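You operate a simulated robot arm through the tools that you are given. There is no shell and no other tool. Be economical: measure what you need, move in short steps, check, and stop when the job is done.

The job below is to be done with a simulated two-armed robot. You get a single attempt, and the scene is never put back.

JOB
Test ventilator one on battery, then put it back on mains.
Fine: start it, switch the socket off until the screen shows on battery, switch it on again, stop it; leave the settings.

Only the result counts: the job must be done as asked and must still hold three seconds after the hand-in. Knocking over, shifting, dropping, spilling or breaking anything else fails it.

ROBOT AND FRAMES
Two 7-joint arms with three-finger grippers on one trunk, on a base that drives. Base frame: it is fixed to the floor where the robot stands at the start and does not move with it; the origin is under the middle of the robot, x ahead of it, y to its left, z up. Units: mm, degrees, N and s.
The left shoulder is at the start at [70, 146, 1237], the right one opposite. With the tool pointing down near the work surface each hand reaches from about 100 to 300 mm from the robot's upright axis, wherever it stands, measured 20 degrees to its own side. Places, roughly: air valve [1000, 400, 1400]; breaker of ventilator one [700, 0, 800]; dock latch [900, 700, 900]; filter latch of ventilator one [500, -100, 800]; green inhale filter [1250, 1000, 1250]; green resistor [1000, 750, 1000]; grey test lung [1000, 750, 750]; heater switch [700, 400, 900]; orange inhale filter (6x6x9 cm) [400, -300, 700]; orange resistor [1000, 750, 1000]; oxygen valve [1000, 300, 1400]; plain end of the long blue hose (4x4x7 cm) [800, 600, 1000]; plain end of the long white hose (4x4x7 cm) [800, 600, 1000]; plain end of the short blue hose (4x4x7 cm) [700, 600, 700]; plain end of the short white hose (4x4x7 cm) [700, 400, 700]; power switch of ventilator one [400, -200, 800]. Payload 2.2 kg a hand.
The TCP of each hand is the grasp point between the finger pads, 28 mm short of the fingertips. In the tool frame z runs along the fingers and y along their closing line. The gripper opens to 102 mm. The gripper's body begins 71 mm behind the TCP.
Orientation is told as [roll, pitch, yaw] about the base's x, y, z axes, in that order, counted from this pose: with the fingers straight down and closing along the base's y, the tool's x points along the base's -x, its y along +y and its z along -z.

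CONTROLS
- The arms move only by the tool apply_moves. It takes "left_increments", "right_increments" or both (then of equal length, played together; a hand with none holds still); each is a list of rows, each a list of 3 entries, a list of its own where there are three numbers: the shift along the tool's x, y, z in cm, then the turn, a rotation vector about the tool's x, y, z in degrees, then the finger opening in cm, from 0 to 10.2. In form: [[[dx, dy, dz], [wx, wy, wz], gripper], ...]. A call has 1 to 20 rows; each row shifts and turns the commanded pose from where the row before left it, along the tool's axes as they then stand. Rows are played at 5 a second. More than 50 mm and 8.6 degrees between two rows, or a gripper value outside its range, and nothing of the call is played. A pose out of reach is approached as far as the arm can. The call stops where the force on the tool passes 40 N (or 10 N more than at its start, if that is more) or the arm is blocked; 0.2 s more then pass. Each finger halts on what it meets, pressing with about 38 N; the grip force reading is that of the motor and also rises with nothing between the fingers. The clock runs only during rows and for 0.2 s after the last one: add rows that do not move to give the fingers time. It gives the time, the measured TCP pose, the force on the tool (base axes), the opening and the grip force at its end, in the units of the frame above (readings bear some noise), with the torque about the TCP (base axes, N m) and any sound that the robot's microphone picked up, and new pictures: "pictures" is both (left out), scene, wrist or none (wrist: the cameras of the hands that moved).
- Cameras (640 x 400 px; columns grow to the right, rows downward): "scene" is now at [129, -18, 1469.9]; the picture's right is [-0.10, -1.00, 0.00], its down [-0.60, 0.06, -0.80] and it looks along [0.80, -0.08, -0.60] (base axes); focal length 214 px, centre (320, 200). "left" rides on the left gripper at [72, 38, -86] in its tool frame; the picture's right is [-0.46, 0.89, 0.00], its down [-0.60, -0.32, -0.73] and it looks along [-0.65, -0.34, 0.68] (tool axes); focal length 256 px, centre (320, 200). "right" rides on the right gripper at [69, 44, -86] in its tool frame; the picture's right is [-0.53, 0.84, 0.00], its down [-0.58, -0.36, -0.73] and it looks along [-0.62, -0.39, 0.68] (tool axes); focal length 256 px, centre (320, 200). There is no depth. A picture from a camera that has moved, and an enlarged one, comes with that camera's place and axes in the base frame and with its lens. The place of the scene camera against the robot may be out by one fixed shift of up to 18 mm in any direction.
- move_column(by): slides the trunk up (or, below 0, down) by that many mm; the arms and the scene camera ride with it, the base frame stays. It gives what a move gives, with no picture.
- drive_base(legs): drives the robot by 1 to 6 legs, each [ahead, left, turn to the left] in mm, mm and degrees, along the robot's own axes; the way and the turn of a leg run together, so that a leg with both is an arc; at most 1500 mm and 180 degrees a leg. The arms and the cameras ride along, it lands a little off, and it stops where it bumps. It gives what a move gives, and a new picture of the scene camera.
- head_to(pan, tilt): turns the head with the scene camera to pan (to the left, within 86 degrees either way) and tilt (down, from -29 to 69), counted from straight ahead of the robot. It gives what a move gives, and a new picture of the scene camera.
- close_up(camera, box): a new picture of the part [left, top, right, bottom] of that camera's present view, enlarged. No time passes.
- sign_off(): hands the job in; it is judged then, once.

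Go step by step. Nothing tells you exact positions but the pictures and the camera data: compare them with the known pose of the tool, close in by small moves and look again before you grip or let go. The budget is 120 turns and 260 pictures, counting those below and the enlarged ones. Unless the task says otherwise, let go and move clear before handing in, and close with one line.

The tools are called after ">>>" by a JSON object that holds its "fn" and its "kwargs". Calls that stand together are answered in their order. apply_moves: Moves the arms, as the interface text tells. Its arguments: {"type":"object","properties":{"left_increments":{"type":"array","items":{"type":"array"}},"right_increments":{"type":"array","items":{"type":"array"}},"pictures":{"type":"string","enum":["both","scene","wrist","none"]}},"required":[]} The other tools are called the same way: move_column (by) slides the trunk up or down; drive_base (legs) drives the base; head_to (pan, tilt) turns the head that bears the scene camera; close_up (camera, box) takes an enlarged picture of a part of a camera's view; sign_off () hands the job in.

At the start:

```text
t: 0.0
left_tool_pos: [407.3, 65.7, 1351.1]
left_tcp_rot: [0.0, 0.1, 0.1]
left_wrist_force: [-0.9, -0.5, -1.1]
left_wrist_torque: [0.0, -0.03, 0.01]
left_gripper_width: 102.2
left_grasp_force: 0.0
right_tool_pos: [453.2, -350.1, 1274.2]
right_tcp_rot: [0.0, 0.0, 0.0]
right_wrist_force: [0.5, -0.3, 0.2]
right_wrist_torque: [0.01, 0.01, -0.02]
right_gripper_width: 101.9
right_grasp_force: 0.0
trunk travel left (down, up): [-775.0, 165.0]
robot x, y, heading: [0.4, -1.5, 0.0]
head pan, tilt: [-5.5, 36.8]
```

scene: 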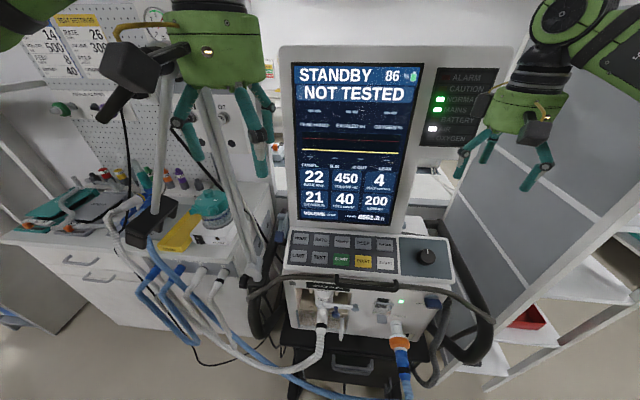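
right: 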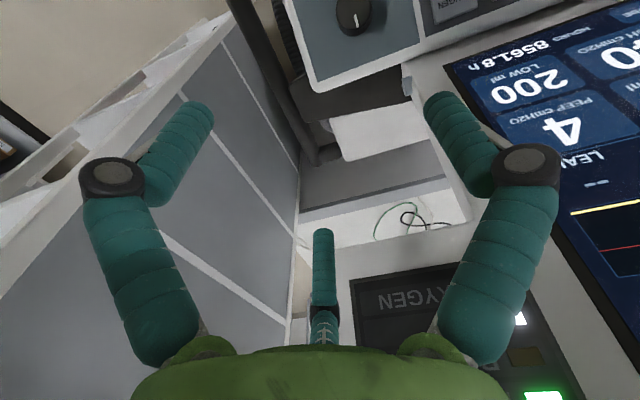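
left: 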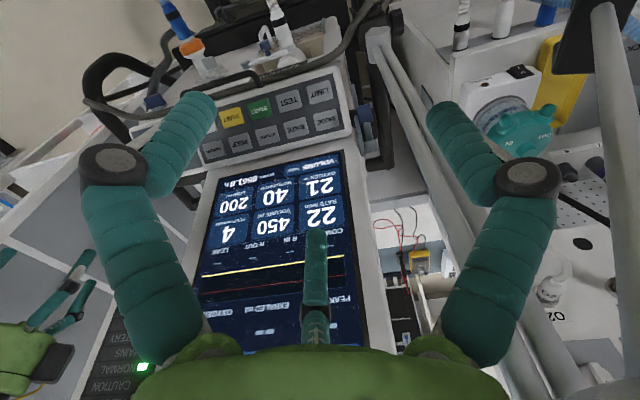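

I see ventilator one straight ahead with its screen in standby, a key panel and the front below it. I'll enlarge the key panel, the lamps and the wall to find the start key and the socket switch.

>>> {"fn": "close_up", "kwargs": {"camera": "scene", "box": [270, 220, 470, 345]}}

>>> {"fn": "close_up", "kwargs": {"camera": "scene", "box": [270, 40, 510, 230]}}

>>> {"fn": "close_up", "kwargs": {"camera": "scene", "box": [20, 0, 280, 190]}}

```text
3.20 times, centred on (370, 282) of scene
camera zoom: at [129.0, -18.0, 1469.9], right [-0.1, -1.0, 0.0], down [-0.6, 0.06, -0.8], along [0.8, -0.08, -0.6], focal length 686 px, centre (160, -64)
```

zoom: 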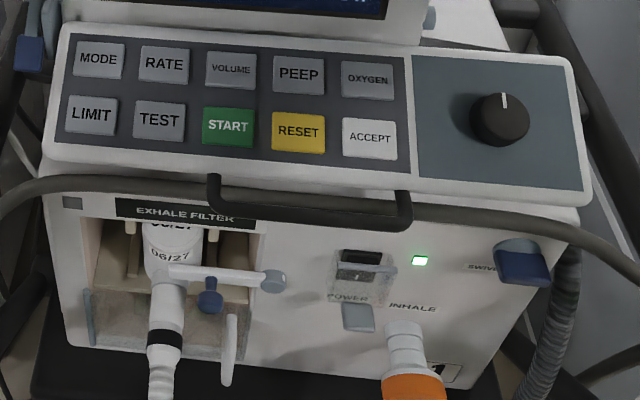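

```text
2.11 times, centred on (390, 135) of scene
camera zoom: at [129.0, -18.0, 1469.9], right [-0.1, -1.0, 0.0], down [-0.6, 0.06, -0.8], along [0.8, -0.08, -0.6], focal length 452 px, centre (173, 337)
```

zoom: 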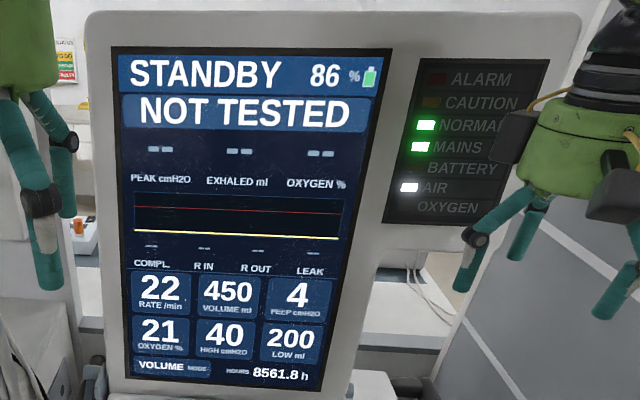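

```text
2.11 times, centred on (150, 95) of scene
camera zoom: at [129.0, -18.0, 1469.9], right [-0.1, -1.0, 0.0], down [-0.6, 0.06, -0.8], along [0.8, -0.08, -0.6], focal length 452 px, centre (678, 421)
```

zoom: 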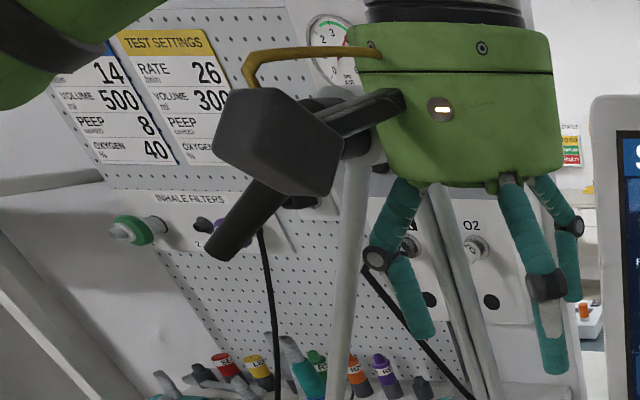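

The START key, guarded power switch and exhale side are clear, but I haven't seen the mains socket yet. I'll look around with the head.

>>> {"fn": "head_to", "kwargs": {"pan": 25, "tilt": 10}}

>>> {"fn": "head_to", "kwargs": {"pan": -35, "tilt": 25}}

>>> {"fn": "head_to", "kwargs": {"pan": 20, "tilt": 50}}

```text
t: 1.0
left_tool_pos: [408.4, 65.6, 1352.1]
left_tcp_rot: [0.0, 0.1, 0.0]
left_wrist_force: [-0.6, -0.5, 0.3]
left_wrist_torque: [-0.01, 0.0, 0.01]
left_gripper_width: 101.8
left_grasp_force: 0.0
right_tool_pos: [453.2, -350.5, 1272.7]
right_tcp_rot: [0.0, 0.1, 0.0]
right_wrist_force: [-0.3, -0.3, 0.8]
right_wrist_torque: [0.02, 0.0, -0.02]
right_gripper_width: 102.0
right_grasp_force: 0.1
trunk travel left (down, up): [-775.0, 165.0]
robot x, y, heading: [2.3, 0.9, -0.1]
head pan, tilt: [25.0, 10.0]
camera scene: at [126.7, 29.6, 1512.7], right [0.42, -0.91, 0.0], down [-0.16, -0.07, -0.98], along [0.89, 0.42, -0.17], focal length 214 px, centre (320, 200)
```

scene: 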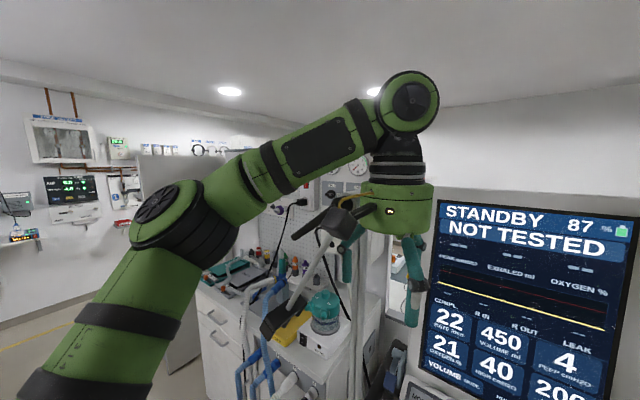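

```text
t: 2.3
left_tool_pos: [407.2, 66.9, 1351.3]
left_tcp_rot: [0.0, 0.2, 0.0]
left_wrist_force: [0.1, 0.4, -0.5]
left_wrist_torque: [-0.02, -0.02, 0.02]
left_gripper_width: 102.0
left_grasp_force: 0.1
right_tool_pos: [451.7, -350.0, 1274.7]
right_tcp_rot: [-0.1, 0.0, 0.0]
right_wrist_force: [-0.5, -0.1, 0.2]
right_wrist_torque: [0.01, -0.02, -0.01]
right_gripper_width: 101.9
right_grasp_force: 0.1
trunk travel left (down, up): [-775.0, 165.0]
robot x, y, heading: [1.6, 2.4, 0.2]
head pan, tilt: [-35.0, 25.0]
camera scene: at [117.9, -62.4, 1488.4], right [-0.57, -0.82, 0.0], down [-0.35, 0.24, -0.91], along [0.74, -0.52, -0.42], focal length 214 px, centre (320, 200)
```

scene: 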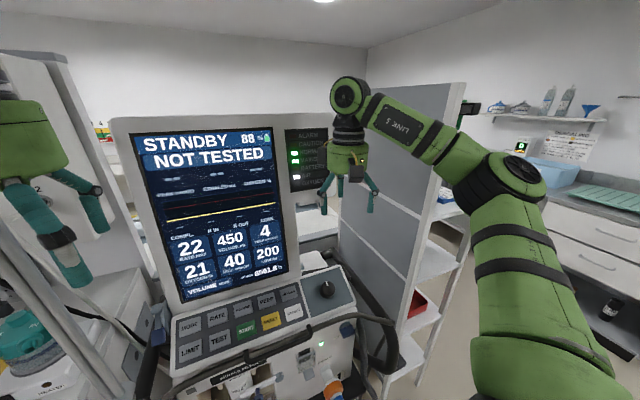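

```text
t: 3.5
left_tool_pos: [407.8, 64.8, 1351.8]
left_tcp_rot: [0.0, 0.1, 0.0]
left_wrist_force: [-0.8, -0.4, 0.5]
left_wrist_torque: [0.0, 0.02, -0.01]
left_gripper_width: 102.0
left_grasp_force: 0.0
right_tool_pos: [452.7, -349.4, 1274.7]
right_tcp_rot: [0.0, 0.0, 0.0]
right_wrist_force: [0.0, -0.2, 0.0]
right_wrist_torque: [0.04, -0.02, 0.02]
right_gripper_width: 101.9
right_grasp_force: 0.1
trunk travel left (down, up): [-775.0, 165.0]
robot x, y, heading: [-0.4, -2.4, -0.2]
head pan, tilt: [20.0, 50.0]
camera scene: at [114.8, 16.6, 1451.0], right [0.34, -0.94, 0.0], down [-0.72, -0.26, -0.64], along [0.6, 0.22, -0.77], focal length 214 px, centre (320, 200)
```

scene: 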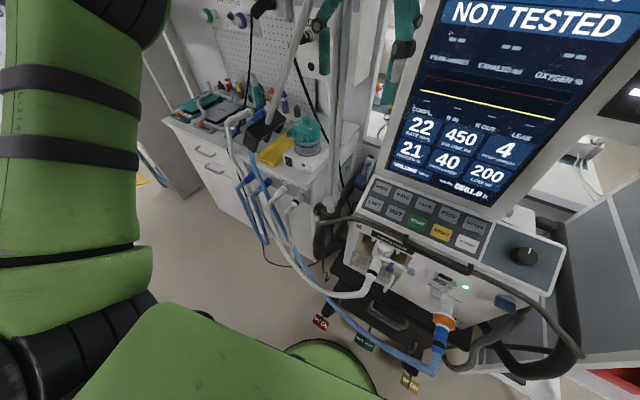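

The mains socket is still not certain: a black plug with a cord hangs at the pegboard on the left, and there are coloured tags near the floor. I'll enlarge these.

>>> {"fn": "close_up", "kwargs": {"camera": "scene", "box": [280, 290, 440, 400]}}

>>> {"fn": "close_up", "kwargs": {"camera": "scene", "box": [180, 0, 380, 125]}}

>>> {"fn": "head_to", "kwargs": {"pan": 40, "tilt": 25}}

```text
3.64 times, centred on (360, 345) of scene
camera zoom: at [114.8, 16.6, 1451.0], right [0.34, -0.94, 0.0], down [-0.72, -0.26, -0.64], along [0.6, 0.22, -0.77], focal length 780 px, centre (174, -327)
```

zoom: 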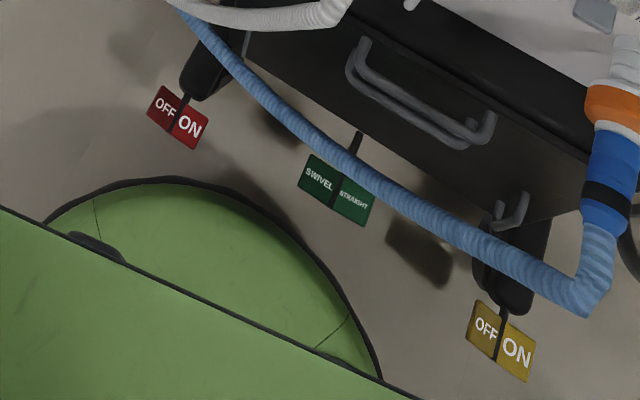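

```text
3.20 times, centred on (280, 62) of scene
camera zoom: at [114.8, 16.6, 1451.0], right [0.34, -0.94, 0.0], down [-0.72, -0.26, -0.64], along [0.6, 0.22, -0.77], focal length 686 px, centre (448, 640)
```

zoom: 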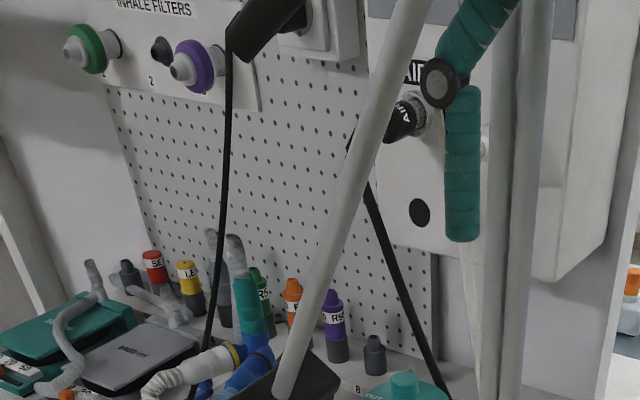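

```text
t: 4.4
left_tool_pos: [407.6, 66.0, 1351.9]
left_tcp_rot: [0.0, 0.1, -0.1]
left_wrist_force: [0.2, -0.1, -0.1]
left_wrist_torque: [0.02, 0.0, -0.01]
left_gripper_width: 101.9
left_grasp_force: 0.1
right_tool_pos: [452.8, -350.7, 1273.2]
right_tcp_rot: [0.0, 0.0, 0.0]
right_wrist_force: [-0.3, 0.1, -0.1]
right_wrist_torque: [0.03, 0.0, -0.02]
right_gripper_width: 102.0
right_grasp_force: 0.1
trunk travel left (down, up): [-775.0, 165.0]
robot x, y, heading: [0.7, 2.2, 0.2]
head pan, tilt: [40.0, 25.0]
camera scene: at [113.0, 49.5, 1488.3], right [0.64, -0.77, 0.0], down [-0.32, -0.27, -0.91], along [0.69, 0.58, -0.42], focal length 214 px, centre (320, 200)
```

scene: 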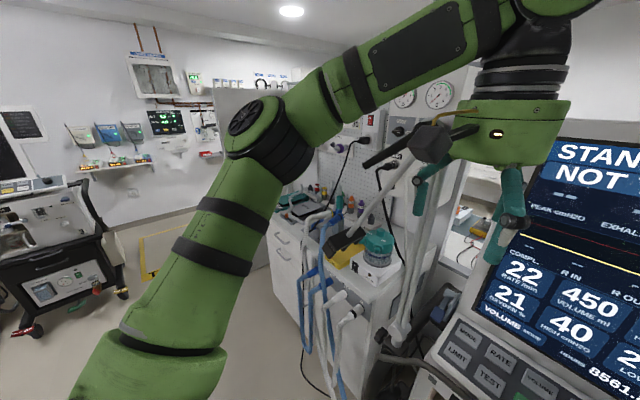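

On the pegboard wall there's a socket box with plugs. I'll enlarge it.

>>> {"fn": "close_up", "kwargs": {"camera": "scene", "box": [310, 80, 470, 180]}}

>>> {"fn": "close_up", "kwargs": {"camera": "left", "box": [340, 0, 640, 390]}}

```text
4.00 times, centred on (390, 130) of scene
camera zoom: at [113.0, 49.5, 1488.3], right [0.64, -0.77, 0.0], down [-0.32, -0.27, -0.91], along [0.69, 0.58, -0.42], focal length 858 px, centre (40, 480)
```

zoom: 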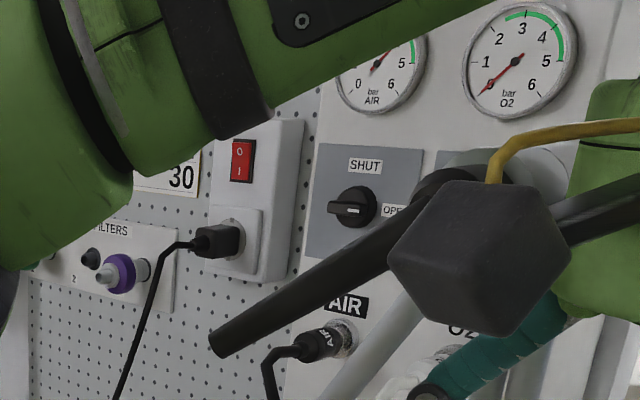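

```text
1.03 times, centred on (490, 195) of left (not enlarged: the box is as wide or as high as the picture)
camera zoom: at [336.3, 103.1, 1437.3], right [0.46, 0.89, 0.0], down [0.6, -0.32, 0.73], along [0.65, -0.34, -0.68], focal length 263 px, centre (146, 205)
```

zoom: 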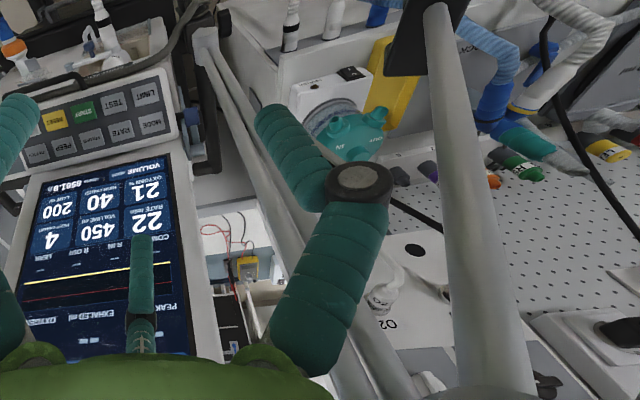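

The mains socket is on the wall at roughly (1000, 510, 1410): a red 0/I rocker above ventilator plug, beside the air valve. The START key triangulates to about (497, -114, 983), so I'll bring the closed right hand above it, tilted forward.

>>> {"fn": "head_to", "kwargs": {"pan": -5.5, "tilt": 36.8}}

>>> {"fn": "apply_moves", "kwargs": {"right_increments": [[[-0.4, 4.7, 2.0], [0, 0, 0], 0], [[-0.4, 4.7, 2.0], [0, 0, 0], 0], [[-0.4, 4.7, 2.0], [0, 0, 0], 0], [[-0.4, 4.7, 2.0], [0, 0, 0], 0], [[-0.4, 4.7, 2.0], [0, 0, 0], 0], [[0, 0, 0], [0, -6.7, 0], 0], [[0, 0, 0], [0, -6.7, 0], 0], [[0, 0, 0], [0, -6.7, 0], 0], [[0, 0, 0], [0, 0, 0], 0]], "pictures": "both"}}

```text
t: 5.5
left_tool_pos: [407.8, 65.9, 1351.2]
left_tcp_rot: [0.0, 0.1, 0.0]
left_wrist_force: [-0.1, 0.3, 0.1]
left_wrist_torque: [0.02, 0.0, -0.02]
left_gripper_width: 102.0
left_grasp_force: 0.0
right_tool_pos: [452.4, -349.7, 1273.5]
right_tcp_rot: [0.1, 0.0, 0.0]
right_wrist_force: [-0.3, -0.8, -0.7]
right_wrist_torque: [-0.01, 0.01, 0.0]
right_gripper_width: 102.0
right_grasp_force: 0.1
trunk travel left (down, up): [-775.0, 165.0]
robot x, y, heading: [-0.6, 1.5, 0.2]
head pan, tilt: [-5.5, 36.8]
camera scene: at [129.0, -17.8, 1469.9], right [-0.1, -1.0, 0.0], down [-0.6, 0.06, -0.8], along [0.8, -0.08, -0.6], focal length 214 px, centre (320, 200)
```

scene: 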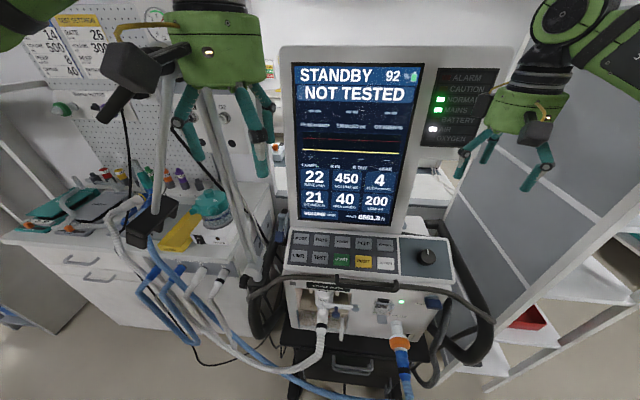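

```text
refused: row 1 steps farther than a row can; nothing moved
```

The step was slightly too long, so I'll use smaller steps.

>>> {"fn": "apply_moves", "kwargs": {"right_increments": [[[-0.4, 4.0, 1.7], [0, 0, 0], 0], [[-0.4, 4.0, 1.7], [0, 0, 0], 0], [[-0.4, 4.0, 1.7], [0, 0, 0], 0], [[-0.4, 4.0, 1.7], [0, 0, 0], 0], [[-0.4, 4.0, 1.7], [0, 0, 0], 0], [[0, 3.6, 1.7], [0, 0, 0], 0], [[0, 0, 0], [0, -6.7, 0], 0], [[0, 0, 0], [0, -6.7, 0], 0], [[0, 0, 0], [0, -6.7, 0], 0], [[0, 0, 0], [0, 0, 0], 0]], "pictures": "both"}}

```text
t: 7.7
left_tool_pos: [407.0, 66.0, 1353.3]
left_tcp_rot: [0.2, 0.2, 0.1]
left_wrist_force: [0.9, -0.2, -0.4]
left_wrist_torque: [0.01, -0.01, 0.0]
left_gripper_width: 101.7
left_grasp_force: 0.1
right_tool_pos: [472.8, -114.1, 1173.1]
right_tcp_rot: [0.0, -20.2, -0.1]
right_wrist_force: [-0.3, 0.2, 0.0]
right_wrist_torque: [0.02, -0.04, 0.01]
right_gripper_width: 2.1
right_grasp_force: 31.7
trunk travel left (down, up): [-775.0, 165.0]
robot x, y, heading: [-0.3, -2.3, 0.3]
head pan, tilt: [-5.5, 36.8]
camera scene: at [129.1, -18.1, 1469.9], right [-0.1, -1.0, 0.0], down [-0.6, 0.06, -0.8], along [0.8, -0.08, -0.6], focal length 214 px, centre (320, 200)
camera right: at [379.1, -71.1, 1228.2], right [0.5, 0.84, 0.19], down [0.29, -0.37, 0.89], along [0.82, -0.39, -0.43], focal length 256 px, centre (320, 200)
```

scene: 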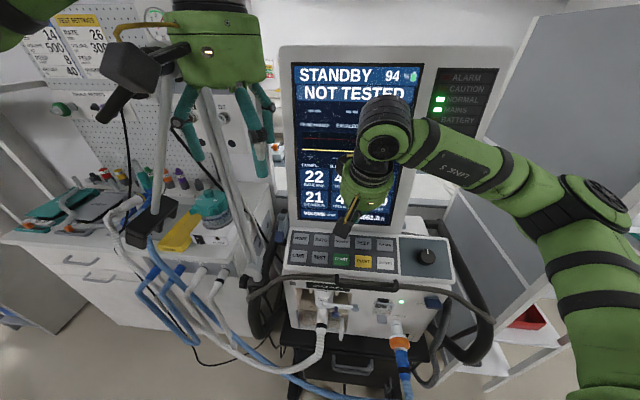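
right: 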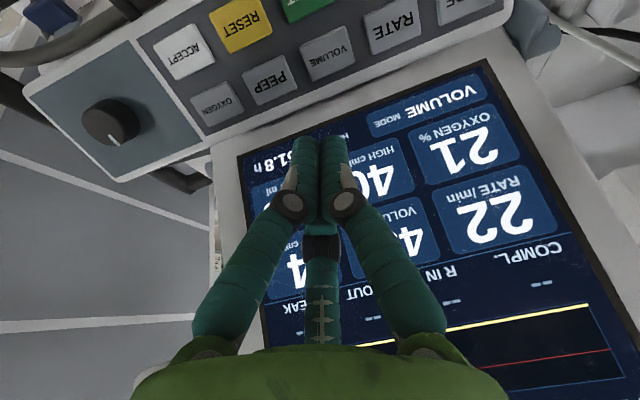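

The fingers are closed above the panel, and the key shows in the wrist view. I'll descend part-way and recheck.

>>> {"fn": "apply_moves", "kwargs": {"right_increments": [[[0.8, 0.3, 3.2], [0, 0, 0], 0], [[0.8, 0.3, 3.2], [0, 0, 0], 0], [[0.9, 0.3, 3.3], [0, 0, 0], 0], [[0, 0, 0], [0, 0, 0], 0]], "pictures": "both"}}

>>> {"fn": "close_up", "kwargs": {"camera": "scene", "box": [270, 190, 470, 315]}}

```text
t: 8.7
left_tool_pos: [407.8, 65.0, 1351.2]
left_tcp_rot: [0.1, 0.2, 0.0]
left_wrist_force: [0.3, -0.3, -1.0]
left_wrist_torque: [-0.02, 0.0, 0.04]
left_gripper_width: 102.1
left_grasp_force: 0.0
right_tool_pos: [481.5, -107.5, 1074.2]
right_tcp_rot: [-0.1, -20.1, 0.0]
right_wrist_force: [0.2, 0.0, -0.2]
right_wrist_torque: [0.0, -0.03, 0.0]
right_gripper_width: 2.0
right_grasp_force: 31.2
trunk travel left (down, up): [-775.0, 165.0]
robot x, y, heading: [-1.4, 0.6, 0.1]
head pan, tilt: [-5.5, 36.8]
camera scene: at [128.9, -17.9, 1469.9], right [-0.1, -1.0, 0.0], down [-0.6, 0.06, -0.8], along [0.8, -0.08, -0.6], focal length 214 px, centre (320, 200)
camera right: at [386.4, -64.2, 1130.0], right [0.5, 0.85, 0.18], down [0.29, -0.36, 0.88], along [0.82, -0.39, -0.43], focal length 256 px, centre (320, 200)
```

scene: 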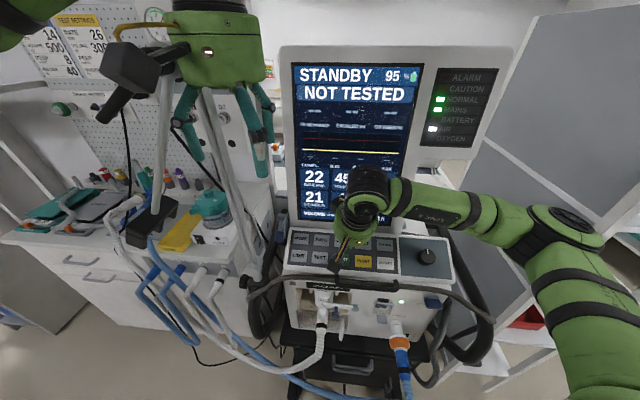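
right: 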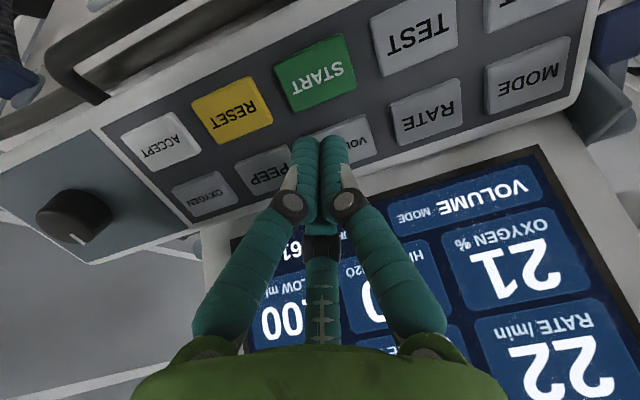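

```text
3.20 times, centred on (370, 252) of scene
camera zoom: at [128.9, -17.9, 1469.9], right [-0.1, -1.0, 0.0], down [-0.6, 0.06, -0.8], along [0.8, -0.08, -0.6], focal length 686 px, centre (160, 32)
```

zoom: 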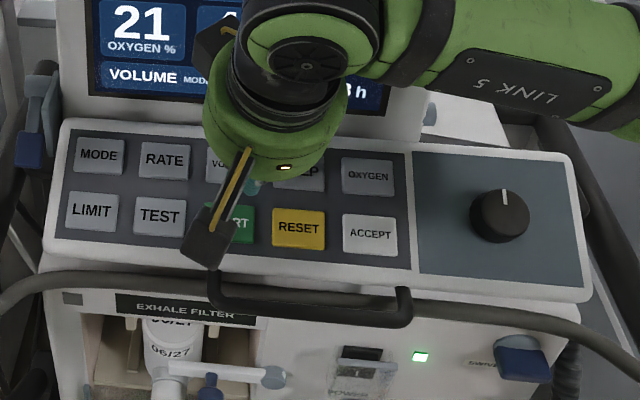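

START now sits at about (486, -98, 1004) from the two wrist views. I'll line the tip up 15 mm above it and look.

>>> {"fn": "apply_moves", "kwargs": {"right_increments": [[[1.0, 0.45, 1.2], [0, 0, 0], 0], [[0.9, 0.4, 1.3], [0, 0, 0], 0], [[0, 0, 0], [0, 0, 0], 0]], "pictures": "wrist"}}

```text
t: 9.5
left_tool_pos: [407.2, 66.1, 1350.7]
left_tcp_rot: [0.1, 0.0, 0.0]
left_wrist_force: [0.5, 0.7, 0.1]
left_wrist_torque: [0.03, 0.01, -0.02]
left_gripper_width: 102.1
left_grasp_force: 0.2
right_tool_pos: [472.0, -96.9, 1042.7]
right_tcp_rot: [0.0, -20.0, 0.0]
right_wrist_force: [0.0, 0.1, 0.3]
right_wrist_torque: [0.0, 0.03, 0.01]
right_gripper_width: 1.9
right_grasp_force: 31.5
trunk travel left (down, up): [-775.0, 165.0]
robot x, y, heading: [-2.4, -1.8, -0.2]
head pan, tilt: [-5.5, 36.8]
camera right: at [378.0, -53.3, 1099.5], right [0.5, 0.84, 0.18], down [0.29, -0.36, 0.88], along [0.81, -0.39, -0.43], focal length 256 px, centre (320, 200)
```

right: 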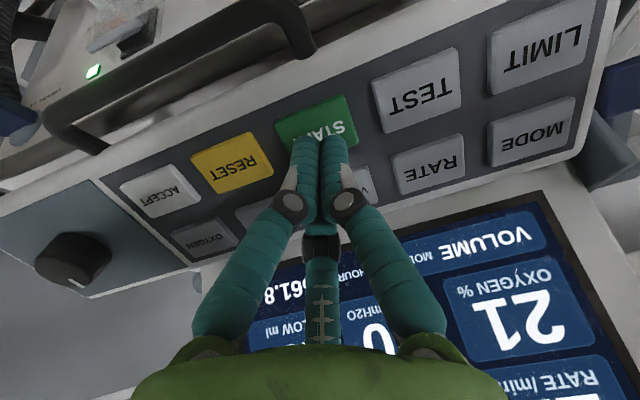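

The tip is just short of the key. I'll approach along the tool axis in small steps, watching the force.

>>> {"fn": "apply_moves", "kwargs": {"right_increments": [[[0, -0.1, 0.5], [0, 0, 0], 0], [[0, -0.1, 0.5], [0, 0, 0], 0], [[0, 0, 0.4], [0, 0, 0], 0], [[0, 0, 0], [0, 0, 0], 0]], "pictures": "both"}}

```text
t: 10.5
left_tool_pos: [407.8, 66.1, 1351.2]
left_tcp_rot: [0.1, 0.0, 0.0]
left_wrist_force: [0.1, -0.4, 0.4]
left_wrist_torque: [-0.03, 0.02, 0.0]
left_gripper_width: 102.0
left_grasp_force: 0.1
right_tool_pos: [476.3, -98.0, 1029.4]
right_tcp_rot: [0.0, -20.2, -0.1]
right_wrist_force: [-1.0, -1.1, 4.2]
right_wrist_torque: [-0.08, -0.07, -0.02]
right_gripper_width: 1.7
right_grasp_force: 31.9
trunk travel left (down, up): [-775.0, 165.0]
robot x, y, heading: [0.2, 0.3, -0.2]
head pan, tilt: [-5.5, 36.8]
heard: click
camera scene: at [128.3, -18.1, 1470.0], right [-0.1, -1.0, 0.0], down [-0.6, 0.06, -0.8], along [0.8, -0.08, -0.6], focal length 214 px, centre (320, 200)
camera right: at [383.1, -54.7, 1085.8], right [0.5, 0.84, 0.18], down [0.29, -0.36, 0.89], along [0.82, -0.39, -0.43], focal length 256 px, centre (320, 200)
```

scene: 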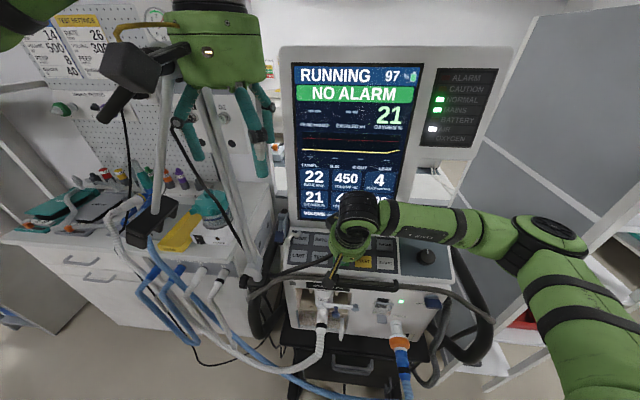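
right: 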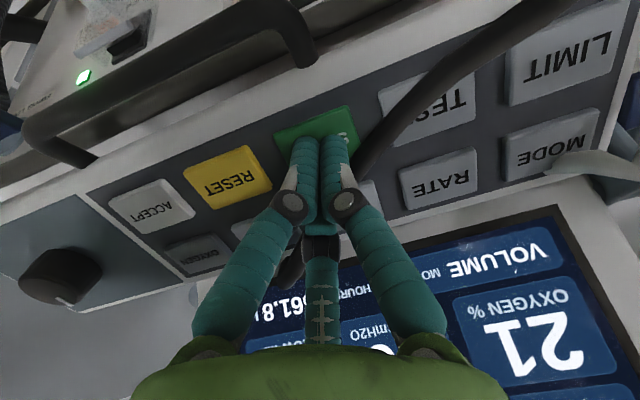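

The screen shows RUNNING. A dark cord now crosses the panel near my hand, so I'll inspect it before retreating.

>>> {"fn": "close_up", "kwargs": {"camera": "scene", "box": [230, 190, 430, 315]}}

>>> {"fn": "close_up", "kwargs": {"camera": "right", "box": [200, 0, 640, 275]}}

```text
3.20 times, centred on (330, 252) of scene
camera zoom: at [128.3, -18.1, 1470.0], right [-0.1, -1.0, 0.0], down [-0.6, 0.06, -0.8], along [0.8, -0.08, -0.6], focal length 686 px, centre (288, 32)
```

zoom: 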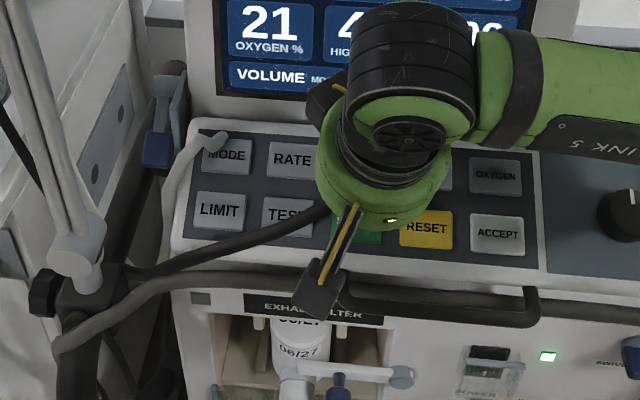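

```text
1.45 times, centred on (420, 138) of right
camera zoom: at [383.1, -54.7, 1085.8], right [0.5, 0.84, 0.18], down [0.29, -0.36, 0.89], along [0.82, -0.39, -0.43], focal length 372 px, centre (174, 291)
```

zoom: 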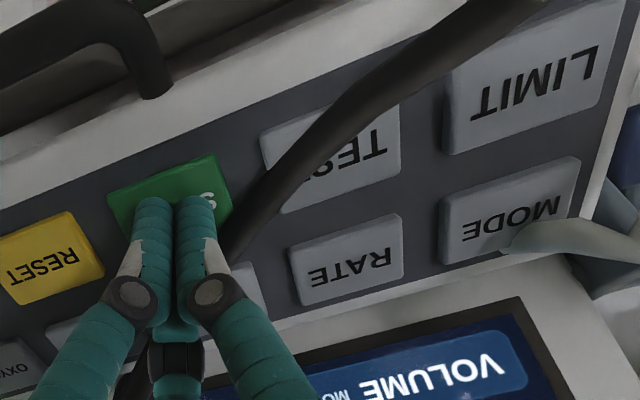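

The cord passes on the far side of the fingers and isn't hooked by them. I'll back off along the tool axis a few centimetres and look again.

>>> {"fn": "apply_moves", "kwargs": {"right_increments": [[[0, 0, -0.8], [0, 0, 0], 0], [[0, 0, -1.2], [0, 0, 0], 0], [[0, 0, 0], [0, 0, 0], 0]], "pictures": "both"}}

>>> {"fn": "close_up", "kwargs": {"camera": "scene", "box": [220, 190, 520, 378]}}

```text
t: 11.3
left_tool_pos: [408.0, 65.0, 1351.9]
left_tcp_rot: [0.0, 0.1, 0.0]
left_wrist_force: [0.0, 0.1, 0.2]
left_wrist_torque: [-0.03, -0.02, -0.01]
left_gripper_width: 101.9
left_grasp_force: 0.1
right_tool_pos: [470.9, -99.0, 1047.0]
right_tcp_rot: [-0.1, -20.1, 0.1]
right_wrist_force: [-0.2, 0.6, -0.1]
right_wrist_torque: [-0.01, -0.04, -0.02]
right_gripper_width: 2.1
right_grasp_force: 31.6
trunk travel left (down, up): [-775.0, 165.0]
robot x, y, heading: [0.7, 0.6, -0.1]
head pan, tilt: [-5.5, 36.8]
camera scene: at [129.1, -18.0, 1469.9], right [-0.1, -1.0, 0.0], down [-0.6, 0.06, -0.8], along [0.8, -0.08, -0.6], focal length 214 px, centre (320, 200)
camera right: at [377.7, -55.0, 1104.9], right [0.5, 0.85, 0.18], down [0.29, -0.36, 0.88], along [0.81, -0.39, -0.43], focal length 256 px, centre (320, 200)
```

scene: 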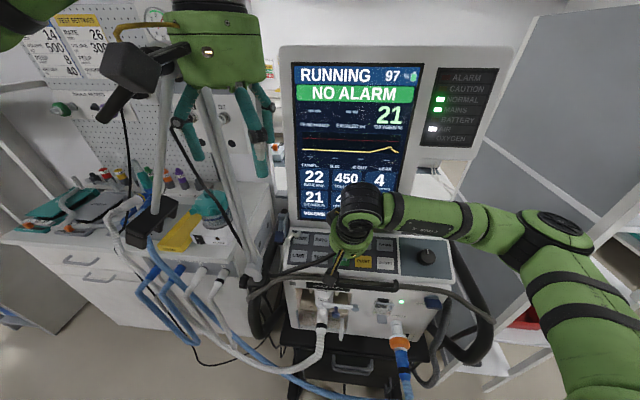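
right: 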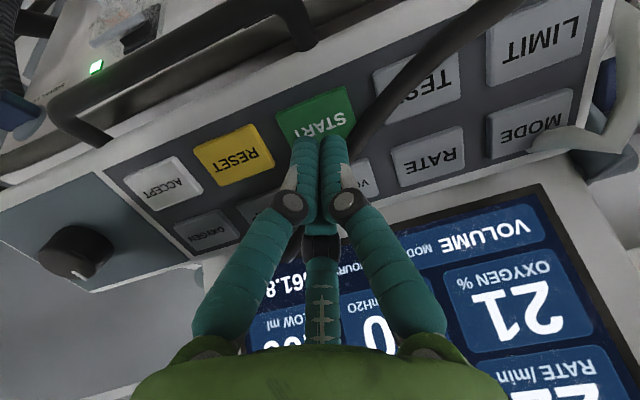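

```text
2.13 times, centred on (370, 284) of scene
camera zoom: at [129.1, -18.0, 1469.9], right [-0.1, -1.0, 0.0], down [-0.6, 0.06, -0.8], along [0.8, -0.08, -0.6], focal length 456 px, centre (214, 21)
```

zoom: 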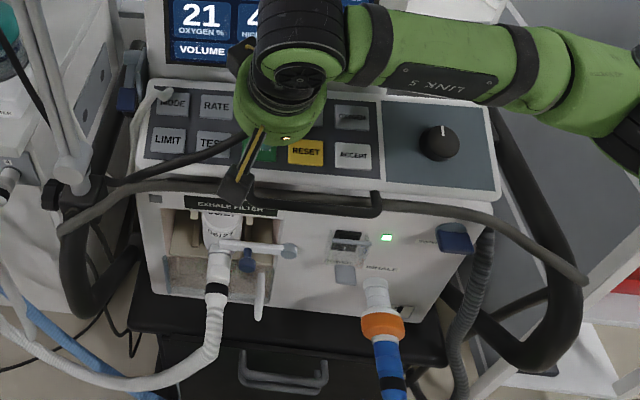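

A dark bar from the left post now reaches over the panel. I'll retreat further, straight up the tool axis, and clear my view.

>>> {"fn": "apply_moves", "kwargs": {"right_increments": [[[0, 0, -3], [0, 0, 0], 0], [[0, 0, -4], [0, 0, 0], 0], [[0, -4.5, -1], [0, 0, 0], 0], [[0, -4.5, -1], [0, 0, 0], 0], [[0, -4.5, -1], [0, 0, 0], 0], [[0, -4.5, -1], [0, 0, 0], 0], [[0, 0, 0], [0, 0, 0], 0]], "pictures": "scene"}}

>>> {"fn": "close_up", "kwargs": {"camera": "scene", "box": [200, 150, 500, 338]}}

```text
t: 12.9
left_tool_pos: [406.7, 66.2, 1351.4]
left_tcp_rot: [0.0, 0.1, 0.0]
left_wrist_force: [0.0, 0.6, 0.1]
left_wrist_torque: [-0.01, 0.01, 0.01]
left_gripper_width: 102.0
left_grasp_force: 0.2
right_tool_pos: [434.3, -272.6, 1150.4]
right_tcp_rot: [0.0, -20.1, 0.0]
right_wrist_force: [1.0, 0.5, 0.1]
right_wrist_torque: [0.02, 0.0, -0.04]
right_gripper_width: 2.2
right_grasp_force: 31.2
trunk travel left (down, up): [-775.0, 165.0]
robot x, y, heading: [-4.6, -1.5, 0.2]
head pan, tilt: [-5.5, 36.8]
camera scene: at [129.5, -17.3, 1469.9], right [-0.1, -1.0, 0.0], down [-0.6, 0.06, -0.8], along [0.8, -0.08, -0.6], focal length 214 px, centre (320, 200)
```

scene: 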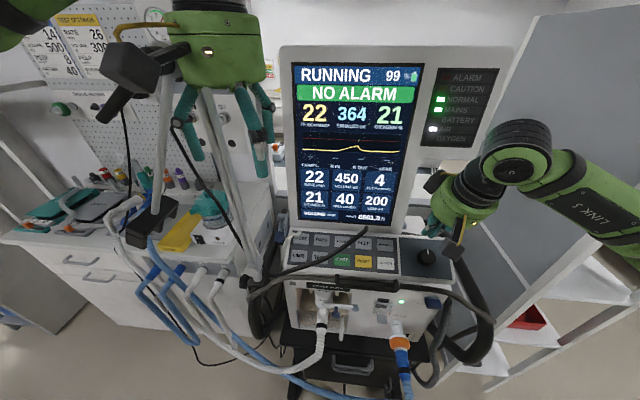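

```text
2.13 times, centred on (350, 244) of scene
camera zoom: at [129.5, -17.3, 1469.9], right [-0.1, -1.0, 0.0], down [-0.6, 0.06, -0.8], along [0.8, -0.08, -0.6], focal length 456 px, centre (256, 106)
```

zoom: 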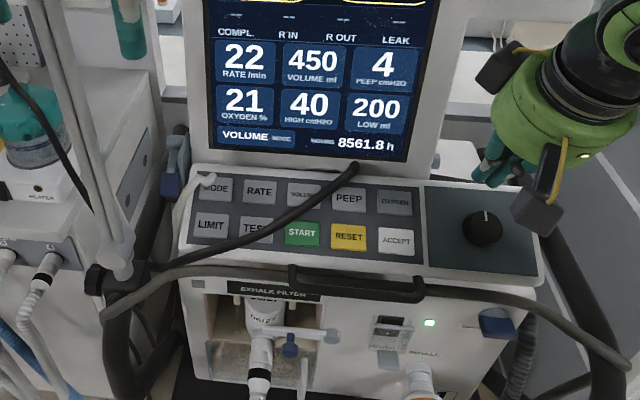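

The ventilator is running and showing no alarm. A black cord now droops over the panel, so I'll view it from the left wrist camera to understand it.

>>> {"fn": "close_up", "kwargs": {"camera": "left", "box": [0, 0, 640, 400]}}

>>> {"fn": "close_up", "kwargs": {"camera": "scene", "box": [120, 180, 360, 330]}}

```text
1.00 times, centred on (320, 200) of left (not enlarged: the box is as wide or as high as the picture)
camera zoom: at [336.7, 103.7, 1437.1], right [0.46, 0.89, 0.0], down [0.61, -0.32, 0.73], along [0.65, -0.34, -0.68], focal length 256 px, centre (320, 200)
```

zoom: 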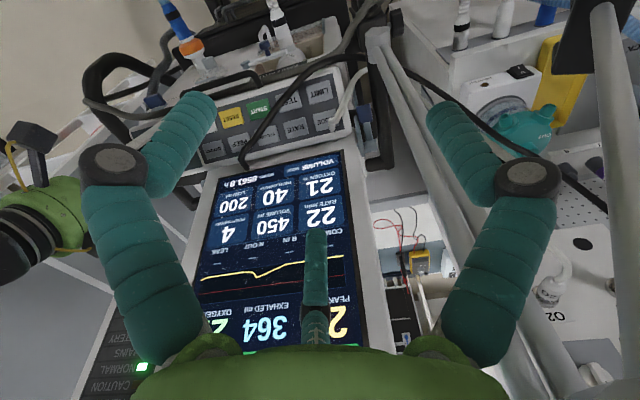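

```text
2.67 times, centred on (240, 255) of scene
camera zoom: at [129.5, -17.3, 1469.9], right [-0.1, -1.0, 0.0], down [-0.6, 0.06, -0.8], along [0.8, -0.08, -0.6], focal length 572 px, centre (533, 53)
```

zoom: 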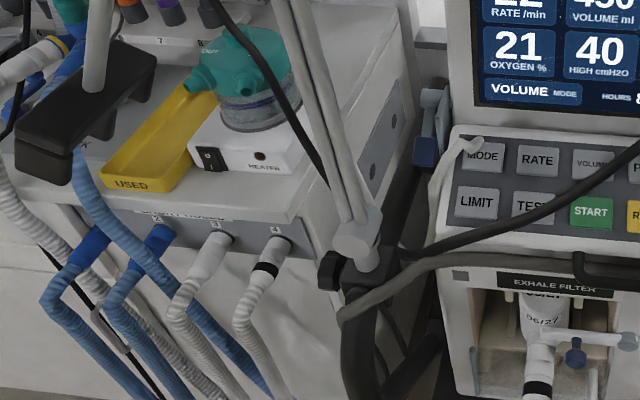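

The cord is one of the gas-supply hoses sagging. The ventilator hasn't moved, and the START key is still free. Now I'll back off and drive left so I can see the socket without the boom or my arm in the way.

>>> {"fn": "drive_base", "kwargs": {"legs": [[-200, 0, 0], [0, 450, 0]]}}

>>> {"fn": "head_to", "kwargs": {"pan": 10, "tilt": 20}}

```text
t: 16.9
left_tool_pos: [206.6, 511.3, 1351.8]
left_tcp_rot: [0.1, 0.2, -0.3]
left_wrist_force: [0.5, 0.5, 0.5]
left_wrist_torque: [0.02, 0.03, 0.0]
left_gripper_width: 101.9
left_grasp_force: 0.0
right_tool_pos: [231.5, 172.9, 1148.6]
right_tcp_rot: [0.1, -20.1, -0.4]
right_wrist_force: [0.7, -0.6, 0.4]
right_wrist_torque: [0.03, -0.02, 0.01]
right_gripper_width: 2.1
right_grasp_force: 31.5
trunk travel left (down, up): [-775.0, 165.0]
robot x, y, heading: [-197.3, 448.2, -0.4]
head pan, tilt: [-5.5, 36.8]
camera scene: at [-71.7, 428.8, 1469.9], right [-0.1, -0.99, 0.0], down [-0.6, 0.06, -0.8], along [0.8, -0.08, -0.6], focal length 214 px, centre (320, 200)
```

scene: 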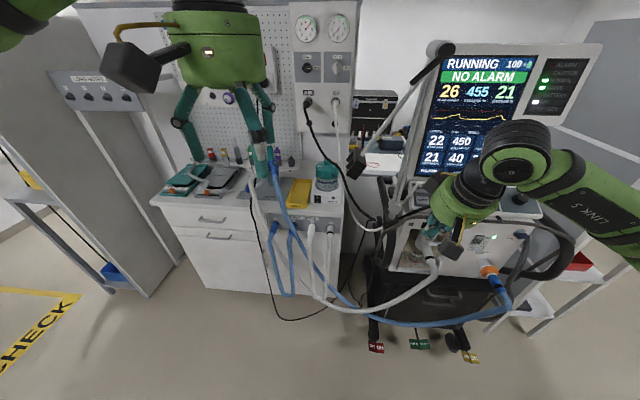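

```text
t: 17.6
left_tool_pos: [208.5, 514.2, 1351.1]
left_tcp_rot: [0.1, 0.0, -0.3]
left_wrist_force: [-0.7, 0.0, -0.7]
left_wrist_torque: [-0.02, 0.05, -0.02]
left_gripper_width: 101.6
left_grasp_force: 0.1
right_tool_pos: [232.8, 174.8, 1150.5]
right_tcp_rot: [0.1, -20.1, -0.3]
right_wrist_force: [0.0, -0.5, 0.2]
right_wrist_torque: [-0.01, 0.01, 0.0]
right_gripper_width: 2.1
right_grasp_force: 31.4
trunk travel left (down, up): [-775.0, 165.0]
robot x, y, heading: [-202.0, 450.1, -0.7]
head pan, tilt: [10.0, 20.0]
camera scene: at [-66.6, 455.7, 1496.4], right [0.17, -0.99, 0.0], down [-0.34, -0.06, -0.94], along [0.93, 0.16, -0.34], focal length 214 px, centre (320, 200)
```

scene: 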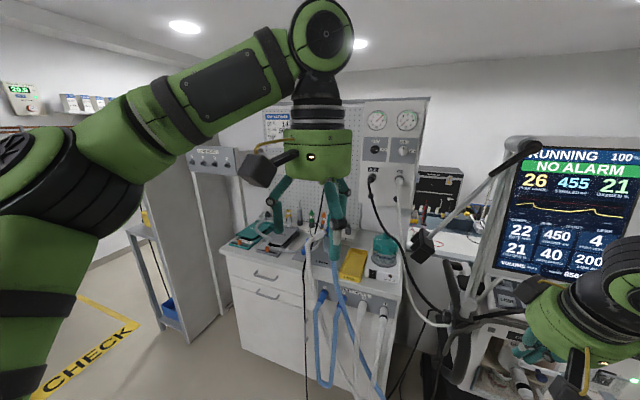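

The boom is now clear to the right and the screen stays visible. I'll turn the left hand to point forward with fingers closed, which also uncovers the socket.

>>> {"fn": "apply_moves", "kwargs": {"left_increments": [[[0, 0, 0], [0, -8.2, 0], 0], [[0, 0, 0], [0, -8.2, 0], 0], [[0, 0, 0], [0, -8.2, 0], 0], [[0, 0, 0], [0, -8.2, 0], 0], [[0, 0, 0], [0, -8.2, 0], 0], [[0, 0, 0], [0, -8.2, 0], 0], [[0, 0, 0], [0, -8.2, 0], 0], [[0, 0, 0], [0, -8.2, 0], 0], [[0, 0, 0], [0, -8.2, 0], 0], [[0, 0, 0], [0, -8.2, 0], 0], [[0, 0, 0], [0, -8.0, 0], 0], [[0, 0, 0], [0, 0, 0], 0]], "pictures": "both"}}

```text
t: 20.2
left_tool_pos: [214.2, 504.9, 1357.7]
left_tcp_rot: [37.8, -90.1, -38.1]
left_wrist_force: [0.8, -0.2, -0.4]
left_wrist_torque: [-0.01, 0.0, -0.01]
left_gripper_width: 2.1
left_grasp_force: 30.8
left hand out of reach, approached as far as the arm can: row 11
right_tool_pos: [233.6, 174.3, 1149.8]
right_tcp_rot: [0.1, -20.1, -0.5]
right_wrist_force: [-0.2, -0.8, 0.1]
right_wrist_torque: [0.0, 0.04, -0.02]
right_gripper_width: 1.9
right_grasp_force: 30.9
trunk travel left (down, up): [-775.0, 165.0]
robot x, y, heading: [-197.7, 447.6, -0.1]
head pan, tilt: [10.0, 20.0]
camera scene: at [-66.5, 455.2, 1496.5], right [0.17, -0.99, 0.0], down [-0.34, -0.06, -0.94], along [0.93, 0.16, -0.34], focal length 214 px, centre (320, 200)
camera left: at [128.6, 543.4, 1284.6], right [0.01, 0.89, 0.47], down [-0.73, -0.31, 0.6], along [0.68, -0.34, 0.65], focal length 256 px, centre (320, 200)
```

scene: 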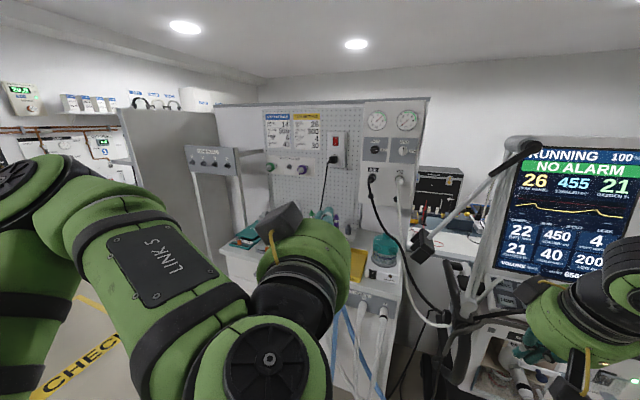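
left: 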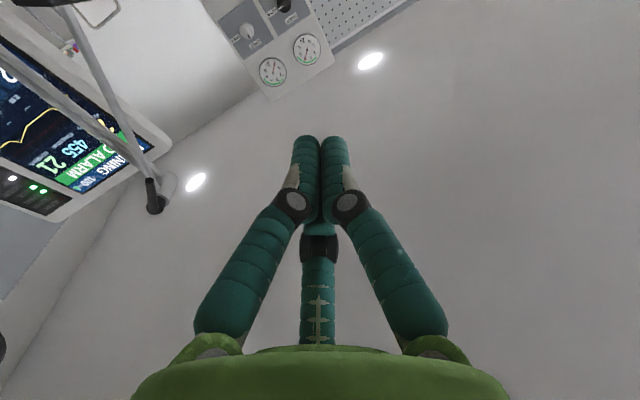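

Now the socket switch at pixel (336,142) and the screen are both in view. I'll enlarge the socket.

>>> {"fn": "close_up", "kwargs": {"camera": "scene", "box": [240, 95, 440, 220]}}

```text
3.20 times, centred on (340, 158) of scene
camera zoom: at [-66.5, 455.2, 1496.5], right [0.17, -0.99, 0.0], down [-0.34, -0.06, -0.94], along [0.93, 0.16, -0.34], focal length 686 px, centre (256, 336)
```

zoom: 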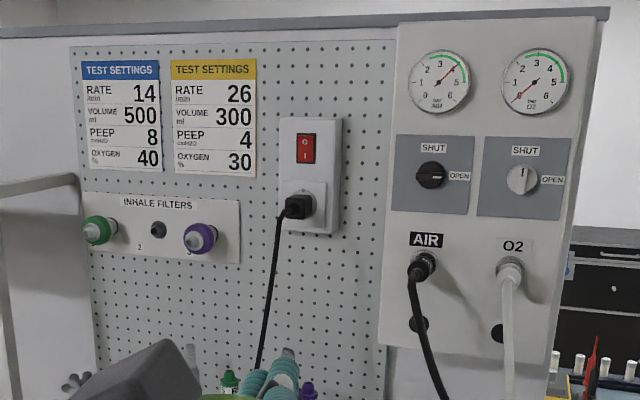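

The rocker triangulates to (1122, 575, 1403), with "0" on top. The boom's end box is near (475, 280, 1185), so I'll approach from the left, facing about 30° to the right, with the right arm tucked in and the trunk raised.

>>> {"fn": "apply_moves", "kwargs": {"right_increments": [[[3.4, 1.2, -1.24], [0, 0, 0], 0], [[3.4, 1.2, -1.24], [0, 0, 0], 0], [[3.4, 1.2, -1.24], [0, 0, 0], 0], [[3.4, 1.2, -1.24], [0, 0, 0], 0], [[3.4, 1.2, -1.24], [0, 0, 0], 0]], "pictures": "none"}}

>>> {"fn": "move_column", "kwargs": {"by": 120}}

>>> {"fn": "drive_base", "kwargs": {"legs": [[0, 250, 0], [0, 0, -30], [334, 218, 0]]}}

```text
t: 21.4
left_tool_pos: [212.8, 505.6, 1356.9]
left_tcp_rot: [-0.1, -89.9, -0.1]
left_wrist_force: [-0.4, 0.6, 0.5]
left_wrist_torque: [0.0, -0.01, 0.0]
left_gripper_width: 2.3
left_grasp_force: 31.4
right_tool_pos: [113.7, 235.3, 1196.8]
right_tcp_rot: [-0.1, -20.1, -0.5]
right_wrist_force: [0.8, -0.4, 0.4]
right_wrist_torque: [0.0, 0.0, 0.02]
right_gripper_width: 2.1
right_grasp_force: 30.8
right hand out of reach, approached as far as the arm can: row 3, 4, 5
trunk travel left (down, up): [-775.0, 165.0]
robot x, y, heading: [-198.4, 452.2, -0.3]
head pan, tilt: [10.0, 20.0]
```

```text
t: 22.9
left_tool_pos: [212.8, 504.0, 1476.8]
left_tcp_rot: [27.8, -89.9, -28.0]
left_wrist_force: [0.4, -0.3, -0.5]
left_wrist_torque: [0.0, -0.03, -0.01]
left_gripper_width: 2.1
left_grasp_force: 31.9
right_tool_pos: [115.0, 234.9, 1316.1]
right_tcp_rot: [0.0, -20.0, -0.4]
right_wrist_force: [0.4, -0.6, 0.2]
right_wrist_torque: [0.0, -0.04, 0.01]
right_gripper_width: 2.0
right_grasp_force: 30.6
trunk travel left (down, up): [-895.0, 45.0]
robot x, y, heading: [-202.8, 448.2, -0.1]
head pan, tilt: [10.0, 20.0]
```

```text
t: 28.4
left_tool_pos: [598.9, 575.8, 1477.7]
left_tcp_rot: [86.5, -89.9, -115.6]
left_wrist_force: [-0.2, 0.5, 0.2]
left_wrist_torque: [-0.05, 0.02, 0.02]
left_gripper_width: 2.1
left_grasp_force: 31.6
right_tool_pos: [381.4, 385.1, 1315.8]
right_tcp_rot: [0.1, -20.2, -29.2]
right_wrist_force: [-0.4, -0.1, 0.4]
right_wrist_torque: [-0.01, -0.03, 0.01]
right_gripper_width: 2.1
right_grasp_force: 31.5
trunk travel left (down, up): [-895.0, 45.0]
robot x, y, heading: [210.5, 722.6, -29.0]
head pan, tilt: [10.0, 20.0]
camera scene: at [332.6, 660.5, 1616.8], right [-0.33, -0.94, 0.0], down [-0.32, 0.11, -0.94], along [0.89, -0.31, -0.34], focal length 214 px, centre (320, 200)
```

scene: 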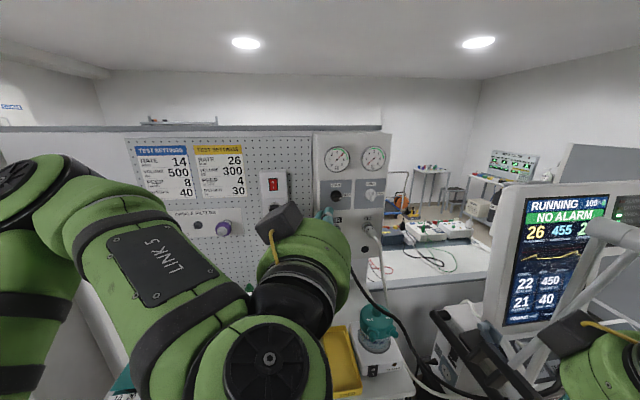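

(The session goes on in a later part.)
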